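You operate a simulated robot arm through the tools that you are given. There is no shell and no other tool.

Carry out the task below with a simulated robot arm. There is one attempt and no reset: what you move stays moved.

JOB
Wind the black spool full, move it to the small teal bin and wind the yellow one full.
Fine: use the gold wheel; the second spool stays in the small cup.

The check looks at the end state, three seconds after you hand in, the way a careful person would. Anything else that was tipped, shoved, dropped, spilled or broken makes it a failure.

ROBOT AND FRAMES
A 7-joint arm with a three-finger gripper, fixed in place. Base frame: the origin is at the foot of the arm, x ahead of it, y to its left, z up; the work surface is at about z = 0.8. Readings come in m, rad, newtons and seconds.
Its first joint turns from -2.897 to 2.897 rad. Payload 2.69 kg.
Tool frame: the origin (TCP) lies between the finger pads and is the grasp point; the fingertips stand 0.03 m ahead of it; z points along the fingers, y is the line along which they close. Largest opening 0.128 m; the body of the gripper starts 0.117 m behind the TCP.
Orientation is that of the tool frame in the base frame, as [roll, pitch, yaw] about the fixed x, y, z axes, in that order (R = Rz(yaw) Ry(pitch) Rx(roll)). With the fingers straight down and closing along the base's y, the tool's x points along the base's -x, its y along +y and its z along -z.

CONTROLS
- The arm moves only by the tool servo_tool. Its argument "moves" is a list of rows, each a list of 2 entries, a list of its own where there are three numbers: the shift along the tool's x, y, z in units of 50 mm (1.0 is 50 mm), then the turn, a rotation vector about the tool's x, y, z in units of 5 degrees (1.0 is 5 degrees). In form: [[[dx, dy, dz], [ax, ay, az]], ...]. A call has 1 to 20 rows; each row shifts and turns the commanded pose from where the row before left it, along the tool's axes as they then stand. "grip" is the gripper command, from -1 (fully open) to 1 (shut), values between in proportion, set as the call begins (left out, the last holds). A call with a number of a shift or a turn outside -1 to 1 is refused whole. Rows are played at 5 a second. More than 0.05 m and 0.15 rad between two rows, or a gripper value outside its range, and nothing of the call is played. Where a pose cannot be reached the arm comes as near as it can. A force on the tool above 90 N (or 10 N above the force at the start of the call, whichever is more), or a blocked arm, ends the call early, and 0.2 s more pass. The fingers move at their own pace and stop on an object; they squeeze with about 42 N. The grip force told is the motor's: it shows also when the fingers shut on nothing. Time passes only in rows, and 0.2 s behind the last, so rows that do not move let the fingers close. It gives the time, the measured TCP pose, the force on the tool (base axes), the opening and the grip force at its end, in the units of the frame above (readings bear some noise), with the torque about the TCP (base axes, N m) and any sound that the robot's microphone picked up.
- Cameras (640 x 400 px; columns grow to the right, rows downward): "scene" is fixed at [0.2196, -0.6498, 1.5529]; the picture's right is [0.84, -0.55, 0.00], its down [-0.29, -0.44, -0.85] and it looks along [0.47, 0.71, -0.52] (base axes); focal length 335 px, centre (320, 200). "wrist" rides on the gripper at [0.058, 0.054, -0.131] in the tool frame; the picture's right is [-0.68, 0.74, 0.00], its down [-0.62, -0.57, -0.55] and it looks along [-0.40, -0.37, 0.84] (tool axes); focal length 234 px, centre (320, 200). There is no depth. A picture from a camera that has moved, and an enlarged one, comes with that camera's place and axes in the base frame and with its lens.
- snapshot(camera): a new picture of that camera. No time passes.
- lift_body(by): slides the trunk up (or, below 0, down) by that many m; the arm rides with it, the base frame stays. It gives what a move gives, with no picture.
- inspect(camera, box): a new picture of the part [left, top, right, bottom] of that camera's present view, enlarged. No time passes.
- hand_in(): hands the job in; it is judged then, once.

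Nothing tells you positions but the pictures and the camera data. Unless the task says otherwise, let go and move clear before handing in.

The tools are called after "Request:" as name(argument=value, ...) on one line, values as JSON. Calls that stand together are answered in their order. servo_tool: Moves the arm, as the interface text tells. Its arguments: {"type":"object","properties":{"moves":{"type":"array","items":{"type":"array"}},"grip":{"type":"number"}},"required":["moves"]} The other tools are called the same way: lift_body (by) slides the trunk up or down; snapshot (camera) takes a picture; inspect (camera, box) takes an enlarged picture of a part of a camera's view; hand_in () hands the job in.

At the start:

```text
t: 0.0
tcp_pos: [0.7683, 0.0063, 1.1186]
ee_rot: [-3.142, 0.0, 3.141]
force: [0.0, 0.1, 0.1]
wrist_torque: [0.0, -0.04, 0.0]
width: 0.1279
grasp_force: 0.0
trunk travel left (down, up): [-0.15, 0.2]
```

scene: 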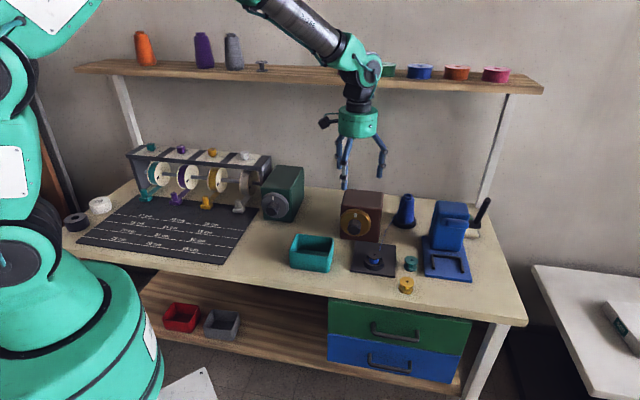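
wrist: 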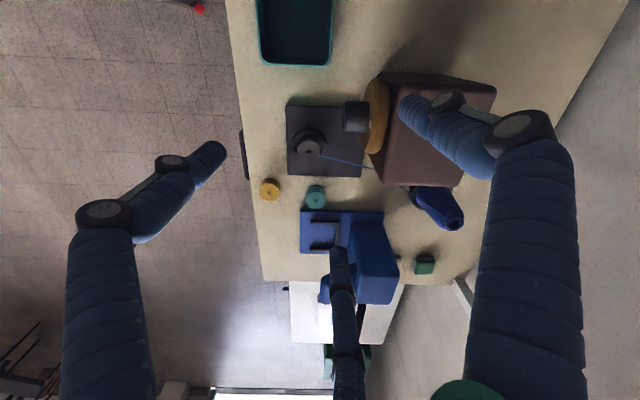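

I see a workbench with a winder (brown box with a gold wheel), a spool on a dark plate in front of it, a blue device, a teal bin, and small yellow and teal spools. I'll look closer before moving anything.

Request:
inspect(camera="scene", box=[320, 170, 500, 300])

Request:
inspect(camera="scene", box=[240, 150, 400, 280])

Request:
inspect(camera="wrist", box=[230, 60, 430, 310])

Request:
inspect(camera="scene", box=[60, 130, 290, 270])

```text
3.08 times, centred on (410, 235) of scene
camera zoom: at [0.2196, -0.6498, 1.5529], right [0.84, -0.55, 0.0], down [-0.29, -0.44, -0.85], along [0.47, 0.71, -0.52], focal length 1030 px, centre (43, 92)
```

zoom: 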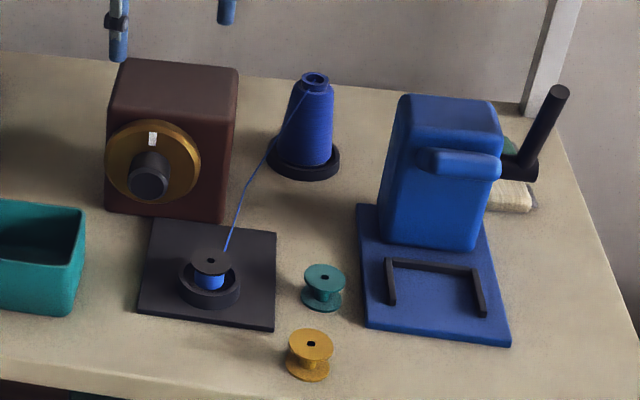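

```text
3.08 times, centred on (320, 215) of scene
camera zoom: at [0.2196, -0.6498, 1.5529], right [0.84, -0.55, 0.0], down [-0.29, -0.44, -0.85], along [0.47, 0.71, -0.52], focal length 1030 px, centre (320, 154)
```

zoom: 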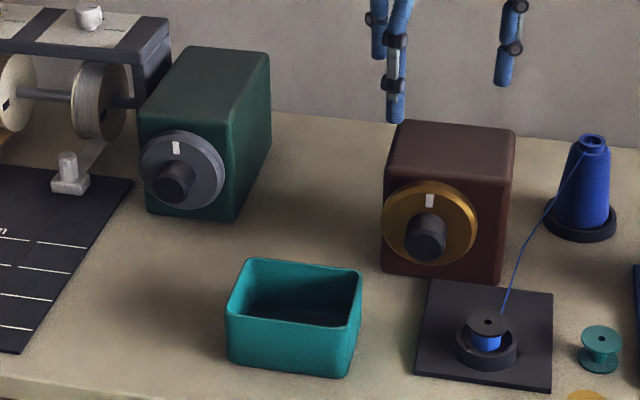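

```text
1.60 times, centred on (330, 185) of wrist
camera zoom: at [0.7083, 0.0595, 1.2502], right [0.68, 0.74, 0.0], down [0.62, -0.57, 0.55], along [0.4, -0.37, -0.84], focal length 375 px, centre (304, 224)
```

zoom: 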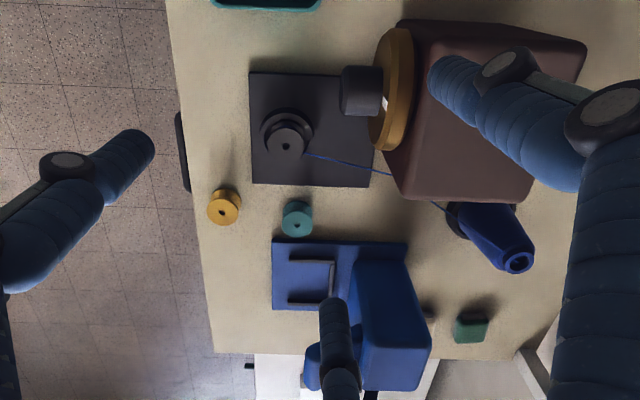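

```text
2.78 times, centred on (175, 200) of scene
camera zoom: at [0.2196, -0.6498, 1.5529], right [0.84, -0.55, 0.0], down [-0.29, -0.44, -0.85], along [0.47, 0.71, -0.52], focal length 932 px, centre (724, 200)
```

zoom: 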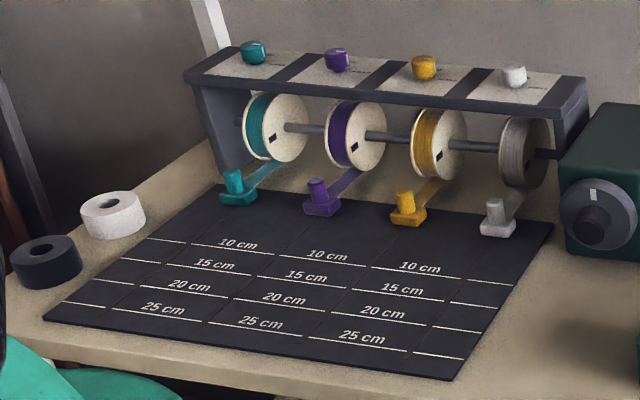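

The bench is turned about 45° to the base frame. The gold wheel sits near (0.83, 0.06, 0.895) with its knob facing the front edge, and the black spool in the cup is near (0.81, -0.065). I'll look closer at the gripper and the spool area before planning the approach.

Request:
inspect(camera="scene", box=[300, 70, 420, 200])

Request:
inspect(camera="scene", box=[345, 235, 445, 300])

Request:
inspect(camera="scene", box=[330, 180, 410, 245])

Request:
inspect(camera="scene", box=[410, 180, 500, 290])

```text
3.08 times, centred on (360, 135) of scene
camera zoom: at [0.2196, -0.6498, 1.5529], right [0.84, -0.55, 0.0], down [-0.29, -0.44, -0.85], along [0.47, 0.71, -0.52], focal length 1030 px, centre (197, 400)
```

zoom: 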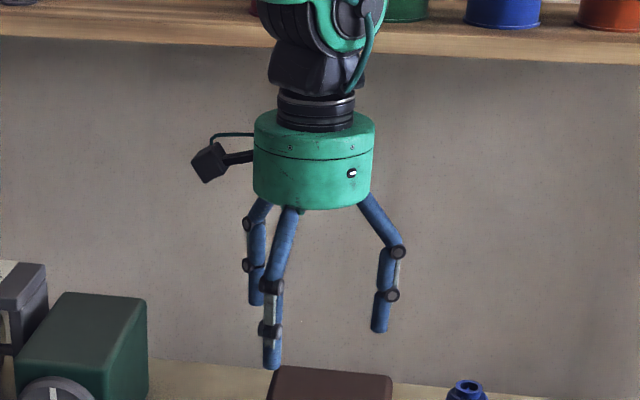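

```text
6.15 times, centred on (395, 268) of scene
camera zoom: at [0.2196, -0.6498, 1.5529], right [0.84, -0.55, 0.0], down [-0.29, -0.44, -0.85], along [0.47, 0.71, -0.52], focal length 2061 px, centre (-142, -215)
```

zoom: 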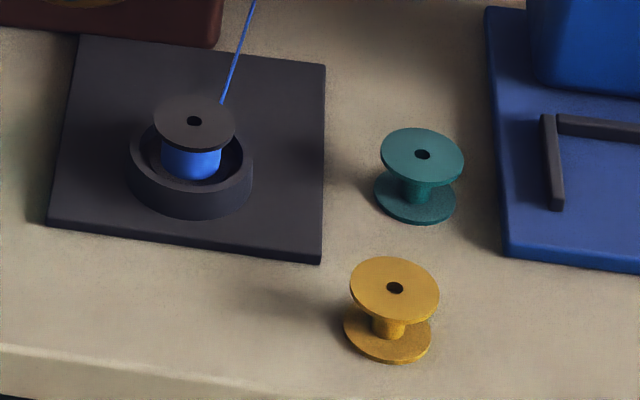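

```text
6.15 times, centred on (370, 212) of scene
camera zoom: at [0.2196, -0.6498, 1.5529], right [0.84, -0.55, 0.0], down [-0.29, -0.44, -0.85], along [0.47, 0.71, -0.52], focal length 2061 px, centre (12, 123)
```

zoom: 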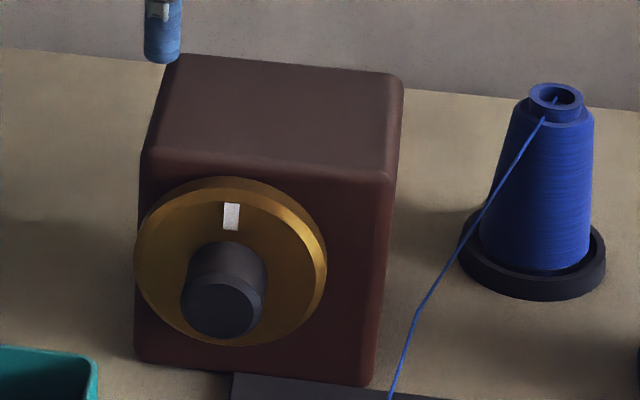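

```text
3.64 times, centred on (455, 235) of scene
camera zoom: at [0.2196, -0.6498, 1.5529], right [0.84, -0.55, 0.0], down [-0.29, -0.44, -0.85], along [0.47, 0.71, -0.52], focal length 1218 px, centre (-171, 73)
```

zoom: 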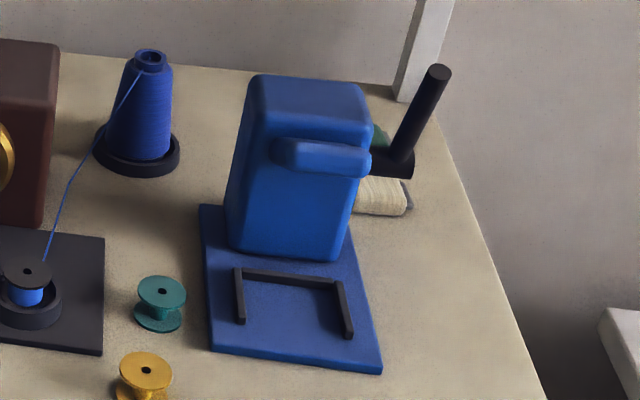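

The hand looks three-fingered in the picture, although the text says two fingers. I'll close and open it in free air to see how it moves.

Request:
servo_tool(moves=[[[0, 0, 0], [0, 0, 0]], [[0, 0, 0], [0, 0, 0]], [[0, 0, 0], [0, 0, 0]]], grip=0.6)

Request:
snapshot(camera="wrist")

Request:
inspect(camera="scene", box=[300, 70, 420, 200])

```text
t: 0.8
tcp_pos: [0.7679, 0.006, 1.1185]
ee_rot: [-3.141, -0.002, 3.141]
force: [0.2, 0.6, 0.5]
wrist_torque: [-0.01, 0.01, -0.02]
width: 0.0255
grasp_force: 0.1
trunk travel left (down, up): [-0.15, 0.2]
```

```text
taken
camera wrist: at [0.7083, 0.0595, 1.2502], right [0.68, 0.74, 0.0], down [0.62, -0.57, 0.55], along [0.4, -0.37, -0.84], focal length 234 px, centre (320, 200)
```

wrist: 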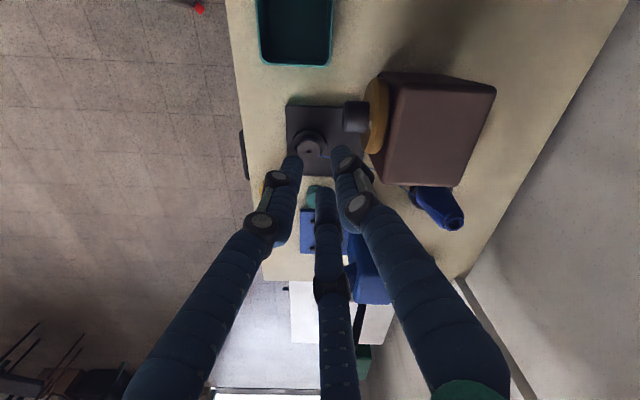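

```text
3.08 times, centred on (360, 135) of scene
camera zoom: at [0.2196, -0.6498, 1.5529], right [0.84, -0.55, 0.0], down [-0.29, -0.44, -0.85], along [0.47, 0.71, -0.52], focal length 1030 px, centre (197, 400)
```

zoom: 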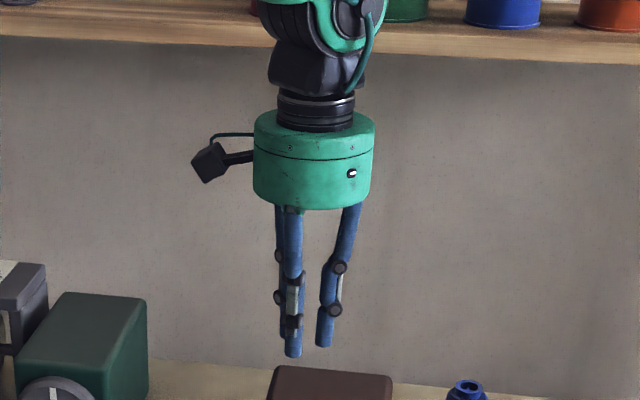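

The fingers close evenly around the TCP, so the three-finger look doesn't affect the plan. Next I'll turn the hand 45° to line up with the bench, then pitch it toward horizontal in free air, facing the gold wheel's knob.

Request:
servo_tool(moves=[[[0, 0, 0], [0, 0, -1]], [[0, 0, 0], [0, 0, -1]], [[0, 0, 0], [0, 0, -1]], [[0, 0, 0], [0, 0, -1]], [[0, 0, 0], [0, 0, -1]], [[0, 0, 0], [0, 0, -1]], [[0, 0, 0], [0, 0, -1]], [[0, 0, 0], [0, 0, -1]], [[0, 0, 0], [0, 0, -1]], [[1, 0, 0], [0, 0, 0]], [[1, 0, 0], [0, 0, 0]]], grip=-1)

Request:
snapshot(camera="wrist")

Request:
snapshot(camera="scene")

```text
t: 3.2
tcp_pos: [0.6993, -0.0666, 1.1198]
ee_rot: [3.141, 0.0, -2.355]
force: [-0.8, 0.0, 0.0]
wrist_torque: [0.01, -0.01, 0.0]
width: 0.1281
grasp_force: 0.1
trunk travel left (down, up): [-0.15, 0.2]
```

```text
taken
camera wrist: at [0.6189, -0.07, 1.251], right [-0.04, 1.0, 0.0], down [0.83, 0.04, 0.55], along [0.55, 0.02, -0.84], focal length 234 px, centre (320, 200)
```

wrist: 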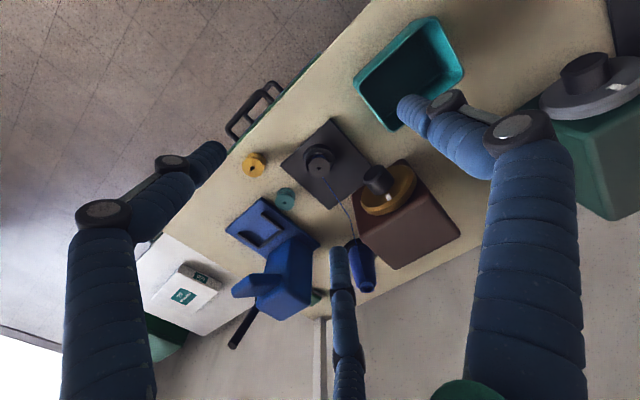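

```text
taken
```

scene: 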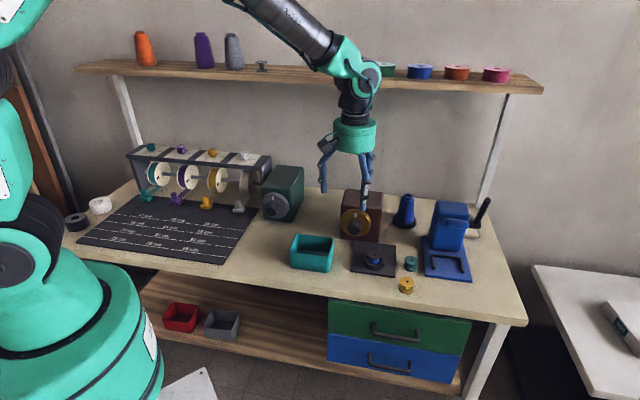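

Request:
inspect(camera="wrist", box=[220, 90, 480, 310])

Request:
inspect(camera="wrist", box=[330, 0, 480, 140])

```text
1.82 times, centred on (350, 200) of wrist
camera zoom: at [0.6189, -0.07, 1.251], right [-0.04, 1.0, 0.0], down [0.83, 0.04, 0.55], along [0.55, 0.02, -0.84], focal length 426 px, centre (266, 200)
```

zoom: 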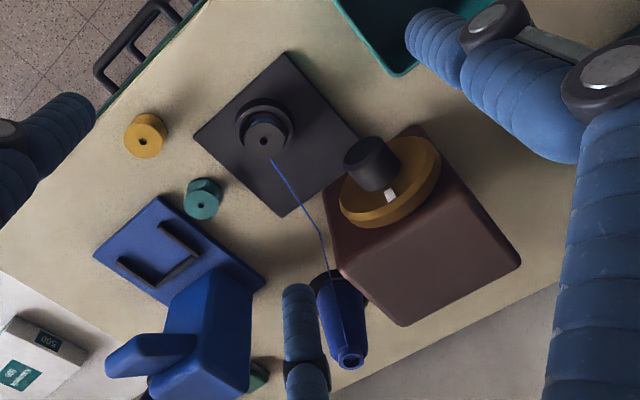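

```text
2.86 times, centred on (405, 70) of wrist
camera zoom: at [0.6189, -0.07, 1.251], right [-0.04, 1.0, 0.0], down [0.83, 0.04, 0.55], along [0.55, 0.02, -0.84], focal length 669 px, centre (77, 571)
```

zoom: 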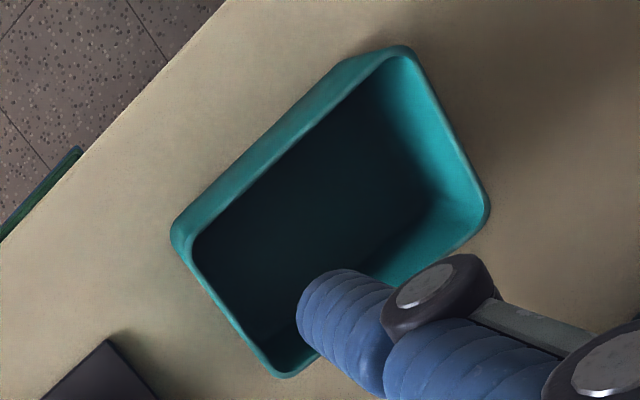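

The wheel axis runs at about 45° to the base through (0.798, 0.030, 0.892) at the knob's front face. The teal bin's near side is about 6 cm left of that axis, with its rim at about 0.87. I'll pitch the hand up toward horizontal in free air and check the arm as I go.

Request:
servo_tool(moves=[[[0, 0, 0], [0, -1, 0]], [[0, 0, 0], [0, -1, 0]], [[0, 0, 0], [0, -1, 0]], [[0, 0, 0], [0, -1, 0]], [[0, 0, 0], [0, -1, 0]], [[0, 0, 0], [0, -1, 0]], [[0, 0, 0], [0, -1, 0]], [[0, 0, 0], [0, -1, 0]], [[0, 0, 0], [0, -1, 0]], [[0, 0, 0], [0, -1, 0]]])

Request:
snapshot(camera="scene")

```text
t: 5.4
tcp_pos: [0.6969, -0.0657, 1.1178]
ee_rot: [-3.141, 0.873, -2.355]
force: [0.5, 0.3, -0.7]
wrist_torque: [0.01, 0.03, 0.0]
width: 0.1279
grasp_force: 0.0
trunk travel left (down, up): [-0.15, 0.2]
```

```text
taken
```

scene: 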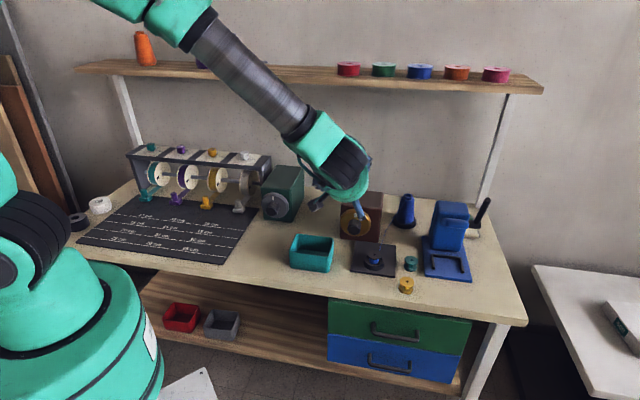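

Request:
servo_tool(moves=[[[0, 0, 0], [0, -1, 0]], [[0, 0, 0], [0, -1, 0]], [[0, 0, 0], [0, -1, 0]], [[0, 0, 0], [0, -1, 0]], [[0, 0, 0], [0, -1, 0]], [[0, 0, 0], [0, -1, 0]], [[0, 0, 0], [0, -1, 0]], [[0, 0, 0], [0, -1, 0]]])

Request:
snapshot(camera="scene")

Request:
snapshot(camera="wrist")

```text
t: 7.2
tcp_pos: [0.6967, -0.0655, 1.119]
ee_rot: [-0.635, 1.57, 0.15]
force: [-0.8, -0.6, 0.1]
wrist_torque: [-0.02, 0.02, 0.0]
width: 0.1279
grasp_force: 0.1
trunk travel left (down, up): [-0.15, 0.2]
```

```text
taken
```

scene: 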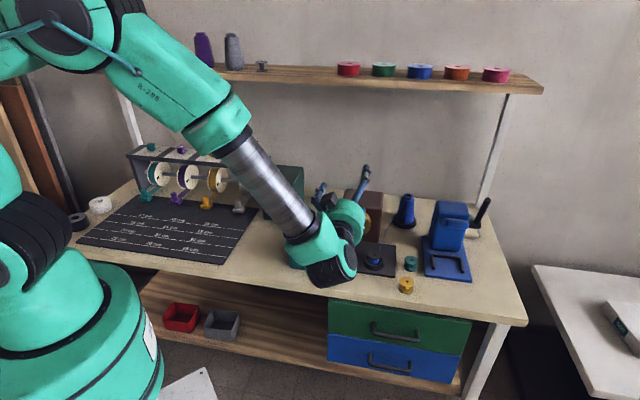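

```text
taken
camera wrist: at [0.5653, -0.1201, 1.0609], right [-0.52, 0.52, 0.68], down [0.01, -0.79, 0.62], along [0.85, 0.33, 0.41], focal length 234 px, centre (320, 200)
```

wrist: 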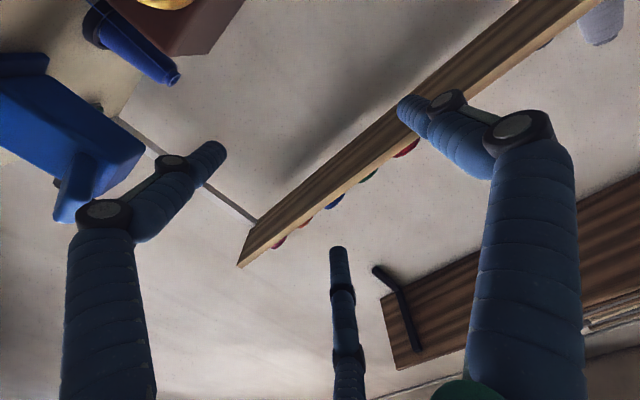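

Horizontal works. Now I'll roll the hand so the wrist camera sits up and clear of the bin and table, staying at this height.

Request:
servo_tool(moves=[[[0, 0, 0], [0, 0, 1]], [[0, 0, 0], [0, 0, 1]], [[0, 0, 0], [0, 0, 1]], [[0, 0, 0], [0, 0, 1]], [[0, 0, 0], [0, 0, 1]], [[0, 0, 0], [0, 0, 1]], [[0, 0, 0], [0, 0, 1]], [[0, 0, 0], [0, 0, 1]], [[0, 0, 0], [0, 0, 1]], [[0, 0, 0], [0, 0, 1]], [[0, 0, 0], [0, 0, 1]], [[0, 0, 0], [0, 0, 1]], [[0, 0, 0], [0, 0, 1]], [[0, 0, 0], [0, 0, 1]], [[0, 0, 0], [0, 0, 1]], [[0, 0, 0], [0, 0, 1]], [[0, 0, 0], [0, 0, 1]], [[0, 0, 0], [0, 0, 1]]])

Request:
snapshot(camera="scene")

Request:
snapshot(camera="wrist")

```text
t: 11.0
tcp_pos: [0.6972, -0.0643, 1.1202]
ee_rot: [1.571, -0.003, 2.355]
force: [0.1, 0.1, 0.1]
wrist_torque: [0.01, 0.0, 0.05]
width: 0.1278
grasp_force: 0.1
trunk travel left (down, up): [-0.15, 0.2]
```

```text
taken
```

scene: 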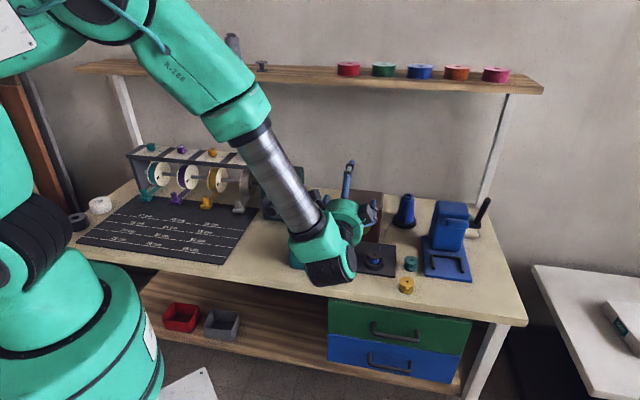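

```text
taken
camera wrist: at [0.5617, -0.1162, 1.1729], right [0.48, -0.48, 0.74], down [0.05, -0.82, -0.57], along [0.88, 0.31, -0.37], focal length 234 px, centre (320, 200)
```

wrist: 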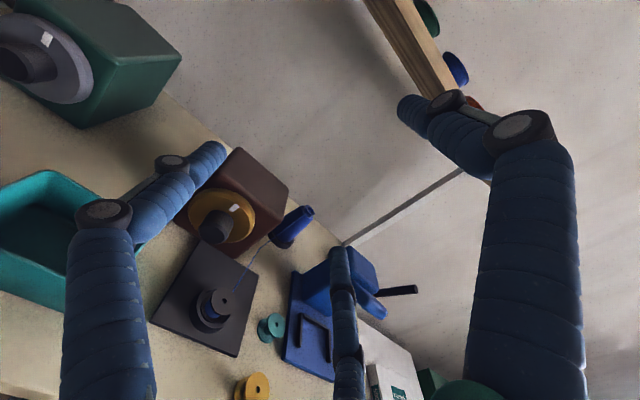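

Request:
inspect(camera="wrist", box=[140, 130, 320, 370])

Request:
inspect(camera="scene", box=[230, 140, 420, 300])

```text
1.67 times, centred on (230, 250) of wrist
camera zoom: at [0.5617, -0.1162, 1.1729], right [0.48, -0.48, 0.74], down [0.05, -0.82, -0.57], along [0.88, 0.31, -0.37], focal length 390 px, centre (470, 117)
```

zoom: 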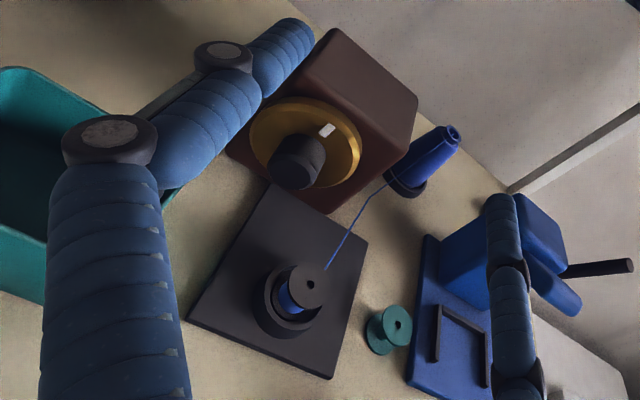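

```text
2.50 times, centred on (325, 220) of scene
camera zoom: at [0.2196, -0.6498, 1.5529], right [0.84, -0.55, 0.0], down [-0.29, -0.44, -0.85], along [0.47, 0.71, -0.52], focal length 837 px, centre (308, 150)
```

zoom: 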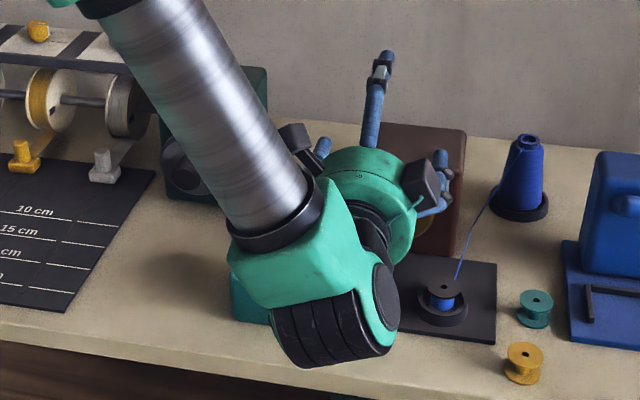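

Request:
inspect(camera="scene", box=[310, 150, 390, 210])

```text
6.67 times, centred on (350, 180) of scene
camera zoom: at [0.2196, -0.6498, 1.5529], right [0.84, -0.55, 0.0], down [-0.29, -0.44, -0.85], along [0.47, 0.71, -0.52], focal length 2232 px, centre (120, 333)
```

zoom: 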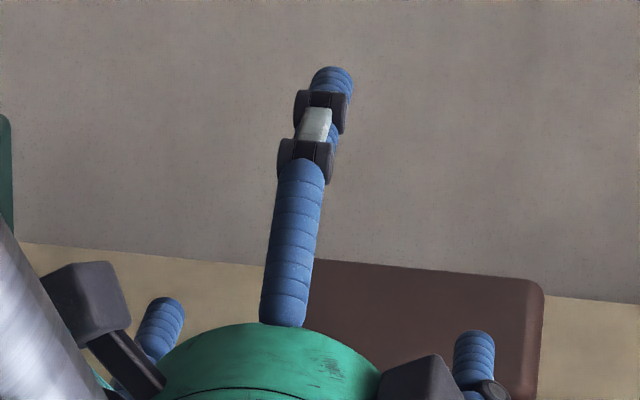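

The hand is now horizontal along the wheel axis, with the camera at the upper left. I'll partly close the fingers to about 0.068 m so they pass clear of the spool, then lower in front of the wheel and check alignment.

Request:
servo_tool(moves=[[[0, 0, 0], [0, 0, 0]], [[0, -0.5, 0], [0, 0, 0]], [[0, -0.5, 0], [0, 0, 0]], [[0, -0.5, 0], [0, 0, 0]], [[0, -0.5, 0], [0, 0, 0]], [[0, -0.5, 0], [0, 0, 0]], [[0, -0.5, 0], [0, 0, 0]], [[0, -0.5, 0], [0, 0, 0]]], grip=-0.06)

Request:
snapshot(camera="scene")

Request:
snapshot(camera="wrist")

```text
t: 12.8
tcp_pos: [0.697, -0.0648, 0.9447]
ee_rot: [1.57, 0.001, 2.355]
force: [-0.5, -1.1, 0.0]
wrist_torque: [-0.04, 0.03, -0.02]
width: 0.0677
grasp_force: 0.1
trunk travel left (down, up): [-0.15, 0.2]
```

```text
taken
```

scene: 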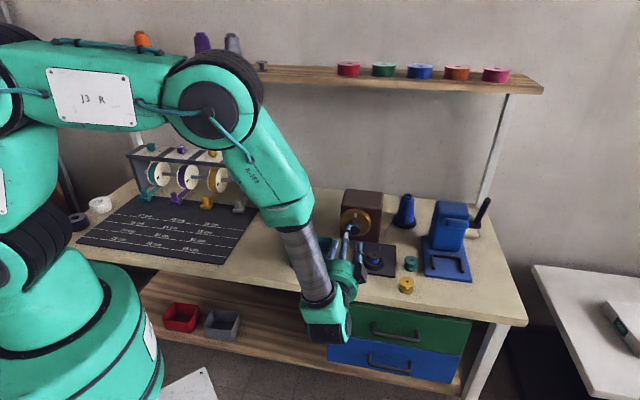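

```text
taken
camera wrist: at [0.5613, -0.1162, 0.9975], right [0.48, -0.48, 0.74], down [0.05, -0.82, -0.57], along [0.88, 0.31, -0.37], focal length 234 px, centre (320, 200)
```

wrist: 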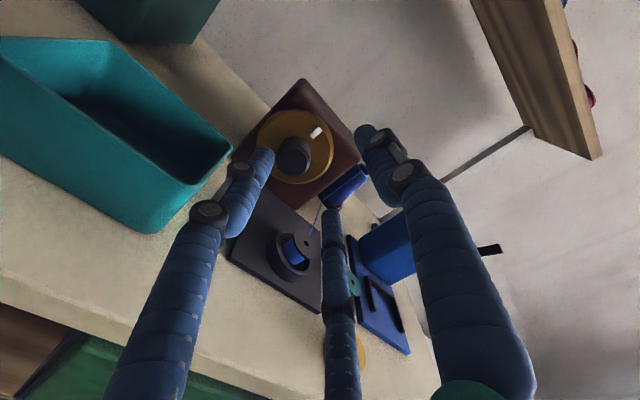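

Request:
inspect(camera="wrist", box=[230, 80, 350, 200])

Request:
inspect(camera="scene", box=[300, 180, 420, 300])

```text
3.33 times, centred on (290, 140) of wrist
camera zoom: at [0.5613, -0.1162, 0.9975], right [0.48, -0.48, 0.74], down [0.05, -0.82, -0.57], along [0.88, 0.31, -0.37], focal length 781 px, centre (420, 400)
```

zoom: 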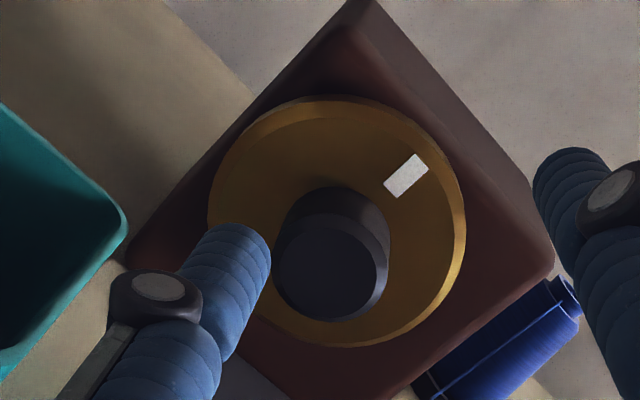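

```text
3.33 times, centred on (360, 240) of scene
camera zoom: at [0.2196, -0.6498, 1.5529], right [0.84, -0.55, 0.0], down [-0.29, -0.44, -0.85], along [0.47, 0.71, -0.52], focal length 1116 px, centre (187, 67)
```

zoom: 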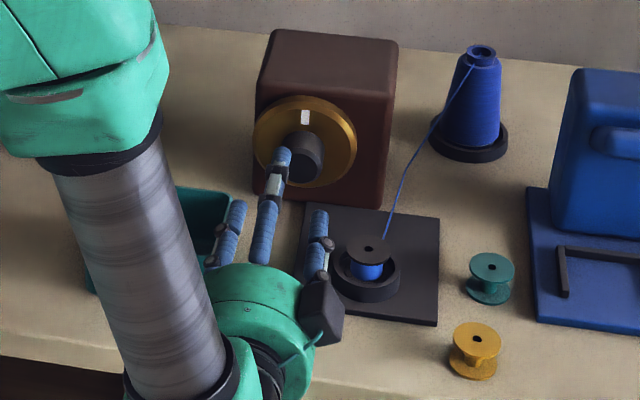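

The knob's front face is at about (0.798, 0.030, 0.891), consistent across views. I'll lower onto the axis and roll back 45° to the start of the stroke, still in front of the knob.

Request:
servo_tool(moves=[[[-0.066, -0.35, 0], [0, 0, 0]], [[0, -0.35, 0], [0, 0, 0]], [[0, -0.35, 0], [0, 0, 0]], [[0, 0, 0], [0, 0, -1]], [[0, 0, 0], [0, 0, -1]], [[0, 0, 0], [0, 0, -1]], [[0, 0, 0], [0, 0, -1]], [[0, 0, 0], [0, 0, -1]], [[0, 0, 0], [0, 0, -1]], [[0, 0, 0], [0, 0, -1]], [[0, 0, 0], [0, 0, -1]], [[0, 0, 0], [0, 0, -1]], [[0, 0, 0], [0, 0, 0]]])

Request:
snapshot(camera="scene")

Request:
snapshot(camera="wrist")

```text
t: 15.6
tcp_pos: [0.7002, -0.0664, 0.8916]
ee_rot: [1.573, 0.786, 2.356]
force: [-0.4, -0.4, -0.1]
wrist_torque: [0.0, 0.0, 0.03]
width: 0.068
grasp_force: 0.0
trunk travel left (down, up): [-0.15, 0.2]
```

```text
taken
```

scene: 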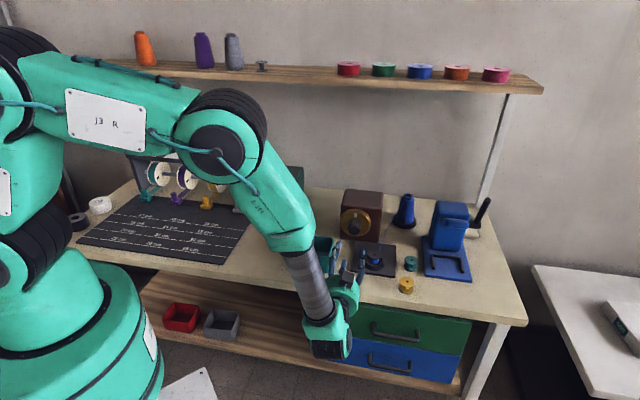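

```text
taken
camera wrist: at [0.5497, -0.104, 0.8881], right [-0.03, 0.03, 1.0], down [0.2, -0.98, 0.04], along [0.98, 0.2, 0.02], focal length 234 px, centre (320, 200)
```

wrist: 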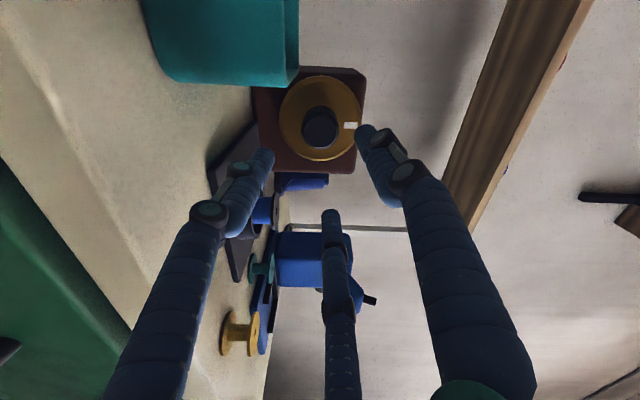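

Request:
inspect(camera="wrist", box=[250, 60, 390, 200])

Request:
inspect(camera="scene", box=[280, 200, 440, 370])

```text
2.86 times, centred on (320, 130) of wrist
camera zoom: at [0.5497, -0.104, 0.8881], right [-0.03, 0.03, 1.0], down [0.2, -0.98, 0.04], along [0.98, 0.2, 0.02], focal length 669 px, centre (320, 400)
```

zoom: 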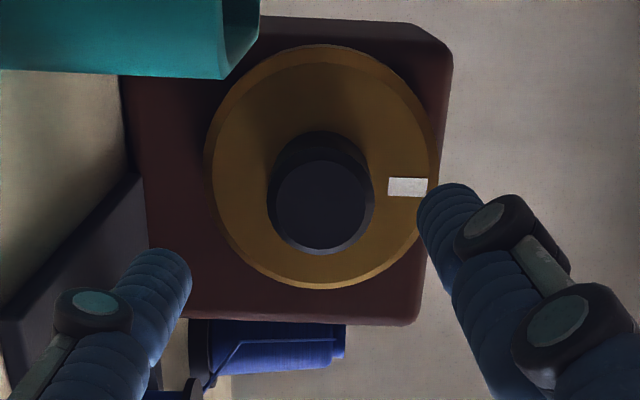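

```text
2.35 times, centred on (360, 285) of scene
camera zoom: at [0.2196, -0.6498, 1.5529], right [0.84, -0.55, 0.0], down [-0.29, -0.44, -0.85], along [0.47, 0.71, -0.52], focal length 788 px, centre (226, 0)
```

zoom: 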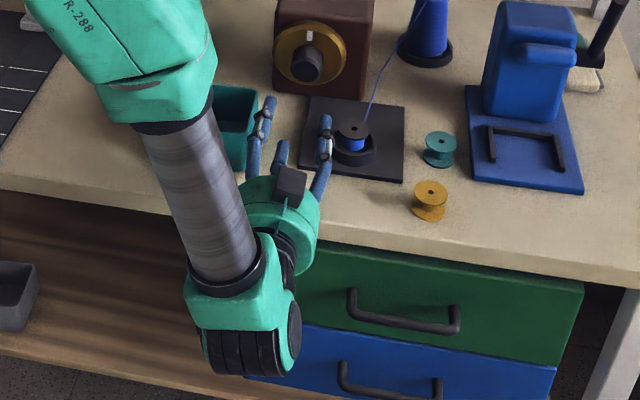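

The axis lines up: the knob's front centre is at z about 0.891 and lies on the tool axis. I'll roll 15° more so the camera clears the bin rim, then move forward until the fingertips straddle the knob.

Request:
servo_tool(moves=[[[0, 0, 0], [0, 0, 1]], [[0, 0, 0], [0, 0, 1]], [[0, 0, 0], [0, 0, 1]], [[0, 0, 0.4], [0, 0, 0]], [[0, 0, 0.4], [0, 0, 0]], [[0, 0, 0.4], [0, 0, 0]], [[0, 0, 0.4], [0, 0, 0]], [[0, 0, 0.3], [0, 0, 0]], [[0, 0, 0.3], [0, 0, 0]], [[0, 0, 0.2], [0, 0, 0]], [[0, 0, 0], [0, 0, 0]]])

Request:
snapshot(camera="scene")

Request:
snapshot(camera="wrist")

```text
t: 18.0
tcp_pos: [0.7837, 0.0163, 0.8924]
ee_rot: [1.57, 0.522, 2.355]
force: [0.3, 0.1, -0.7]
wrist_torque: [-0.02, 0.04, -0.02]
width: 0.0679
grasp_force: 0.1
trunk travel left (down, up): [-0.15, 0.2]
```

```text
taken
```

scene: 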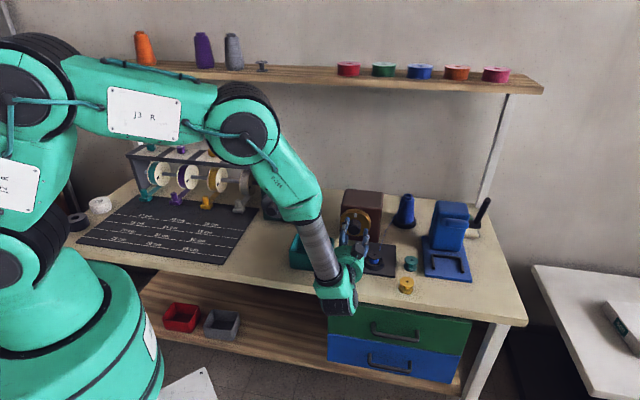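

```text
taken
camera wrist: at [0.6355, -0.021, 0.9087], right [0.15, -0.15, 0.98], down [0.19, -0.96, -0.18], along [0.97, 0.21, -0.12], focal length 234 px, centre (320, 200)
```

wrist: 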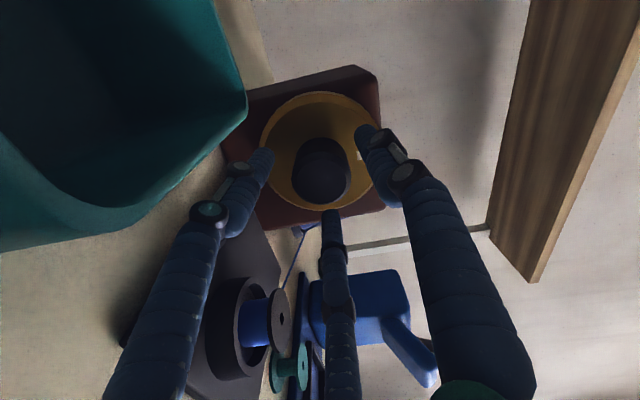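

Request:
servo_tool(moves=[[[0, 0, 0.14], [0, 0, 0]], [[0, 0, 0], [0, 0, 0]]])

Request:
servo_tool(moves=[[[0, 0, 0], [0, 0, 0]], [[0, 0, 0], [0, 0, 0]], [[0, 0, 0], [0, 0, 0]], [[0, 0, 0], [0, 0, 0]]], grip=1)

Request:
snapshot(camera="wrist")

Request:
inspect(camera="scene", box=[310, 180, 430, 300])

```text
t: 18.6
tcp_pos: [0.7892, 0.0225, 0.892]
ee_rot: [1.572, 0.523, 2.358]
force: [-0.1, 0.5, 0.7]
wrist_torque: [0.0, 0.02, 0.0]
width: 0.0677
grasp_force: 0.1
trunk travel left (down, up): [-0.15, 0.2]
```

```text
t: 19.6
tcp_pos: [0.7898, 0.0201, 0.8923]
ee_rot: [1.569, 0.523, 2.354]
force: [19.8, -19.4, 3.1]
wrist_torque: [-0.19, 0.13, -1.11]
width: 0.0432
grasp_force: 44.9
trunk travel left (down, up): [-0.15, 0.2]
```

```text
taken
camera wrist: at [0.6422, -0.0172, 0.9089], right [0.15, -0.15, 0.98], down [0.19, -0.97, -0.18], along [0.97, 0.21, -0.12], focal length 234 px, centre (320, 200)
```

wrist: 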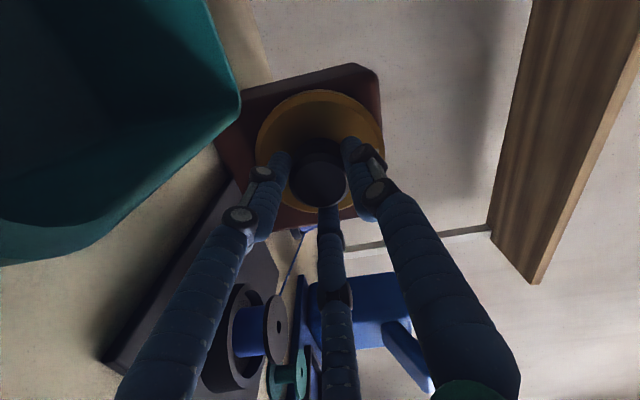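

```text
3.33 times, centred on (370, 240) of scene
camera zoom: at [0.2196, -0.6498, 1.5529], right [0.84, -0.55, 0.0], down [-0.29, -0.44, -0.85], along [0.47, 0.71, -0.52], focal length 1116 px, centre (153, 67)
```

zoom: 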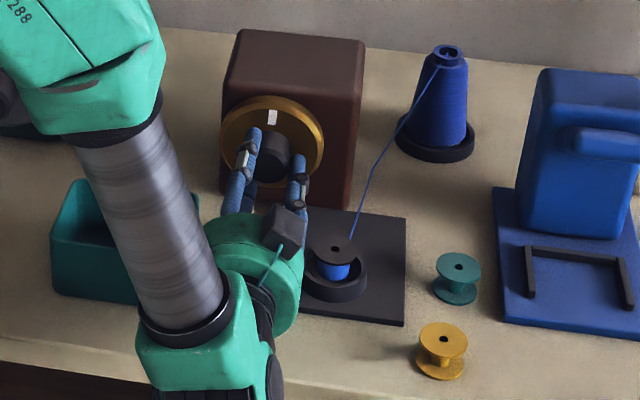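

I'm gripping the knob at 0.043 m with a small sideways force of about 28 N to the right. I'll ease the commanded centre right by about 2 mm to relax it before turning.

Request:
servo_tool(moves=[[[-0.035, -0.02, 0], [0, 0, 0]], [[0, 0, 0], [0, 0, 0]]])

```text
t: 20.2
tcp_pos: [0.7907, 0.0203, 0.8916]
ee_rot: [1.569, 0.524, 2.358]
force: [13.1, -17.1, 11.4]
wrist_torque: [0.35, -0.34, -0.59]
width: 0.0432
grasp_force: 44.8
trunk travel left (down, up): [-0.15, 0.2]
```

Request:
servo_tool(moves=[[[-0.034, 0, 0], [0, 0, 0]], [[0, 0, 0], [0, 0, 0]]])

```text
t: 20.8
tcp_pos: [0.7917, 0.0203, 0.8922]
ee_rot: [1.57, 0.524, 2.357]
force: [6.9, -5.8, 10.9]
wrist_torque: [0.54, -0.53, 0.0]
width: 0.043
grasp_force: 45.0
trunk travel left (down, up): [-0.15, 0.2]
```

Request:
servo_tool(moves=[[[-0.02, 0.007, 0], [0, 0, 0]], [[0, 0, 0], [0, 0, 1]], [[0, 0, 0], [0, 0, 1]], [[0, 0, 0], [0, 0, 1]], [[0, 0, 0], [0, 0, 0]]])

Request:
inspect(camera="scene", box=[330, 190, 430, 290])

```text
t: 22.0
tcp_pos: [0.7905, 0.0205, 0.8926]
ee_rot: [1.575, 0.26, 2.359]
force: [-8.5, 4.6, -1.5]
wrist_torque: [-0.16, 0.16, 0.42]
width: 0.0434
grasp_force: 45.1
trunk travel left (down, up): [-0.15, 0.2]
```

```text
4.00 times, centred on (380, 240) of scene
camera zoom: at [0.2196, -0.6498, 1.5529], right [0.84, -0.55, 0.0], down [-0.29, -0.44, -0.85], along [0.47, 0.71, -0.52], focal length 1340 px, centre (80, 40)
```

zoom: 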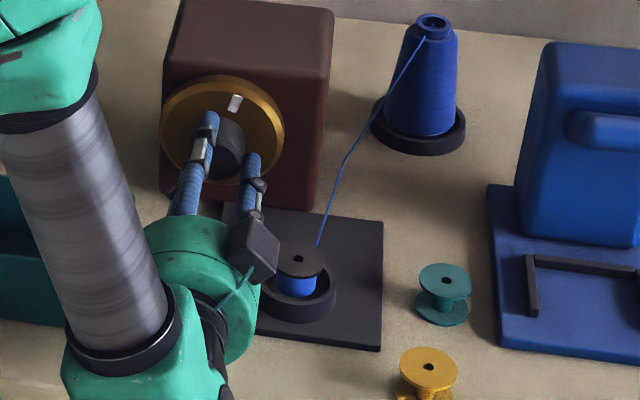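

The wheel turned with the hand, with the marker tilting clockwise and only small forces. I'll continue the stroke.

Request:
servo_tool(moves=[[[0, 0, 0], [0, 0, 1]], [[0, 0, 0], [0, 0, 1]], [[0, 0, 0], [0, 0, 1]], [[0, 0, 0], [0, 0, 1]], [[0, 0, 0], [0, 0, 1]], [[0, 0, 0], [0, 0, 1]], [[0, 0, 0], [0, 0, 1]], [[0, 0, 0], [0, 0, 1]], [[0, 0, 0], [0, 0, 1]], [[0, 0, 0], [0, 0, 1]]])

Request:
inspect(camera="scene", box=[330, 190, 430, 290])

Request:
snapshot(camera="wrist")

```text
t: 24.2
tcp_pos: [0.7912, 0.0207, 0.8918]
ee_rot: [1.571, -0.614, 2.356]
force: [-34.2, 0.4, -23.4]
wrist_torque: [-0.62, 0.59, 0.87]
width: 0.0432
grasp_force: 44.6
trunk travel left (down, up): [-0.15, 0.2]
```

```text
4.00 times, centred on (380, 240) of scene
camera zoom: at [0.2196, -0.6498, 1.5529], right [0.84, -0.55, 0.0], down [-0.29, -0.44, -0.85], along [0.47, 0.71, -0.52], focal length 1340 px, centre (80, 40)
```

zoom: 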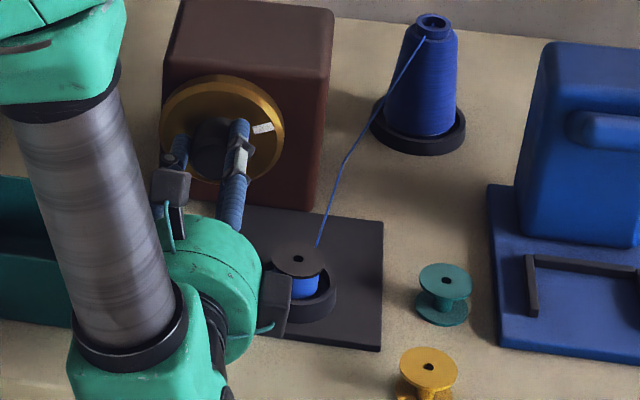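

```text
taken
camera wrist: at [0.6857, -0.0604, 0.9699], right [0.69, -0.69, 0.21], down [-0.26, -0.51, -0.82], along [0.67, 0.51, -0.54], focal length 234 px, centre (320, 200)
```

wrist: 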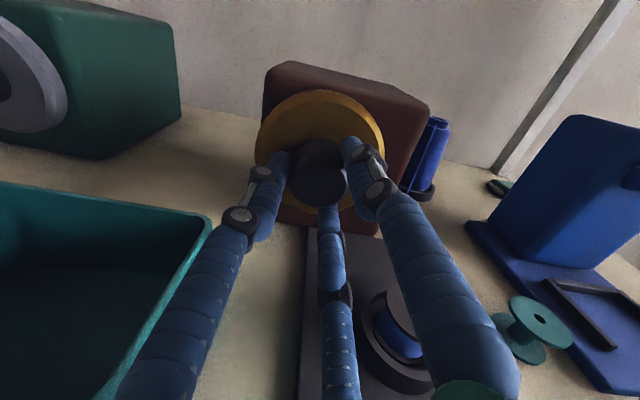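

Request:
servo_tool(moves=[[[0.01, -0.05, -0.04], [0, 0, 0]], [[0, 0, 0], [0, 0, 1]], [[0, 0, 0], [0, 0, 1]], [[0, 0, 0], [0, 0, 1]], [[0, 0, 0], [0, 0, 1]], [[0, 0, 0], [0, 0, 0]]])

Request:
snapshot(camera="wrist")

Request:
inspect(camera="scene", box=[330, 190, 430, 290])

```text
t: 25.6
tcp_pos: [0.7917, 0.0207, 0.8925]
ee_rot: [1.571, -0.96, 2.356]
force: [9.2, 23.7, -10.4]
wrist_torque: [-0.2, 0.18, 0.34]
width: 0.0431
grasp_force: 45.0
trunk travel left (down, up): [-0.15, 0.2]
```

```text
taken
camera wrist: at [0.7048, -0.0798, 0.9708], right [0.7, -0.7, -0.13], down [-0.47, -0.31, -0.83], along [0.54, 0.64, -0.54], focal length 234 px, centre (320, 200)
```

wrist: 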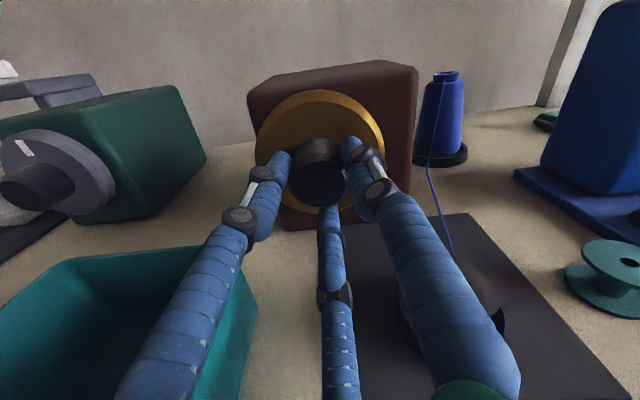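

```text
4.00 times, centred on (380, 240) of scene
camera zoom: at [0.2196, -0.6498, 1.5529], right [0.84, -0.55, 0.0], down [-0.29, -0.44, -0.85], along [0.47, 0.71, -0.52], focal length 1340 px, centre (80, 40)
```

zoom: 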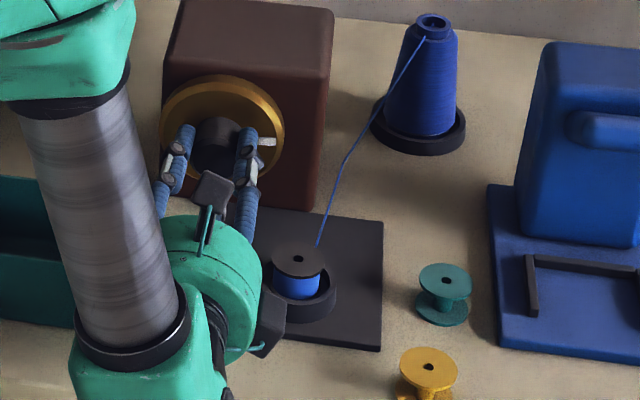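

Request:
inspect(camera="scene", box=[385, 242, 425, 282])

Request:
inspect(camera="scene", box=[355, 240, 395, 280])

```text
10.00 times, centred on (405, 262) of scene
camera zoom: at [0.2196, -0.6498, 1.5529], right [0.84, -0.55, 0.0], down [-0.29, -0.44, -0.85], along [0.47, 0.71, -0.52], focal length 3349 px, centre (-530, -420)
```

zoom: 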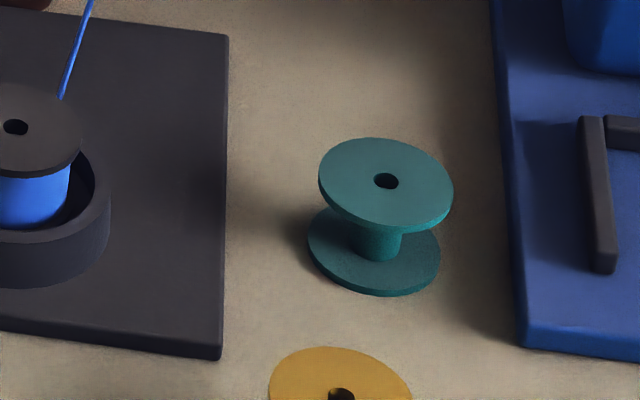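

```text
10.00 times, centred on (375, 260) of scene
camera zoom: at [0.2196, -0.6498, 1.5529], right [0.84, -0.55, 0.0], down [-0.29, -0.44, -0.85], along [0.47, 0.71, -0.52], focal length 3349 px, centre (-230, -400)
```

zoom: 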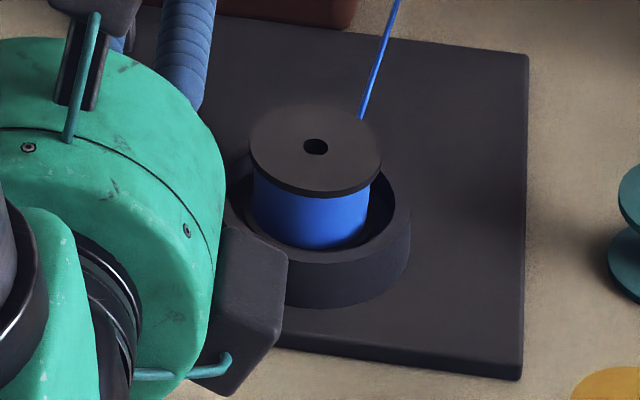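

The blue winding on the black spool has visibly grown: its width was about 0.75 of the flange and is now about 0.89. So clockwise winds, and it should be full within roughly another 45–80°. I'll continue in small steps and watch it.

Request:
servo_tool(moves=[[[-0.002, -0.014, 0.02], [0, 0, 0]], [[0, 0, 0], [0, 0, 1]], [[0, 0, 0], [0, 0, 1]], [[0, 0, 0], [0, 0, 1]], [[0, 0, 0], [0, 0, 1]], [[0, 0, 0], [0, 0, 0]]])

Request:
inspect(camera="scene", box=[355, 240, 395, 280])

Request:
inspect(camera="scene", box=[310, 180, 430, 300])

```text
t: 27.0
tcp_pos: [0.7907, 0.0207, 0.8925]
ee_rot: [1.568, -1.309, 2.359]
force: [8.3, -0.9, 5.1]
wrist_torque: [0.14, -0.13, -0.51]
width: 0.043
grasp_force: 44.8
trunk travel left (down, up): [-0.15, 0.2]
```

```text
10.00 times, centred on (375, 260) of scene
camera zoom: at [0.2196, -0.6498, 1.5529], right [0.84, -0.55, 0.0], down [-0.29, -0.44, -0.85], along [0.47, 0.71, -0.52], focal length 3349 px, centre (-230, -400)
```

zoom: 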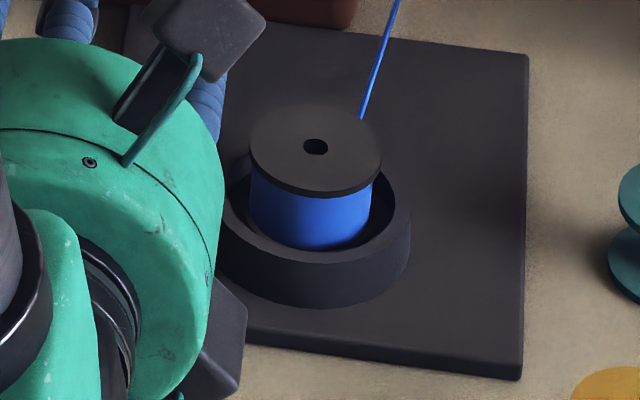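

```text
3.33 times, centred on (370, 240) of scene
camera zoom: at [0.2196, -0.6498, 1.5529], right [0.84, -0.55, 0.0], down [-0.29, -0.44, -0.85], along [0.47, 0.71, -0.52], focal length 1116 px, centre (153, 67)
```

zoom: 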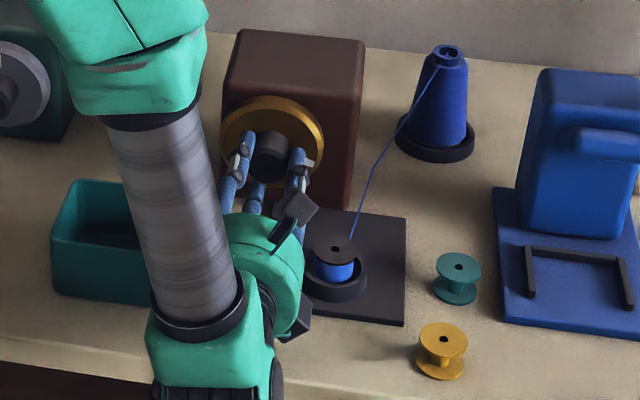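

The winding is now at about 0.925 of the flange width. I'll release the knob, roll the hand back freely around it, and regrip for a short final stroke.

Request:
servo_tool(moves=[[[0, 0, 0], [0, 0, 0]], [[0, 0, 0], [0, 0, 0]], [[0, 0, 0], [0, 0, 0]]], grip=-0.06)

Request:
inspect(camera="scene", box=[330, 190, 430, 290])

```text
t: 27.8
tcp_pos: [0.7893, 0.0208, 0.8914]
ee_rot: [1.572, -1.308, 2.355]
force: [0.0, -0.4, 0.4]
wrist_torque: [0.01, -0.02, -0.01]
width: 0.0681
grasp_force: 0.1
trunk travel left (down, up): [-0.15, 0.2]
```

```text
4.00 times, centred on (380, 240) of scene
camera zoom: at [0.2196, -0.6498, 1.5529], right [0.84, -0.55, 0.0], down [-0.29, -0.44, -0.85], along [0.47, 0.71, -0.52], focal length 1340 px, centre (80, 40)
```

zoom: 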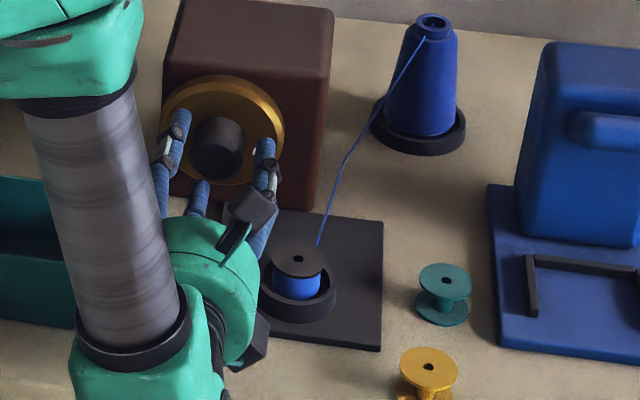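

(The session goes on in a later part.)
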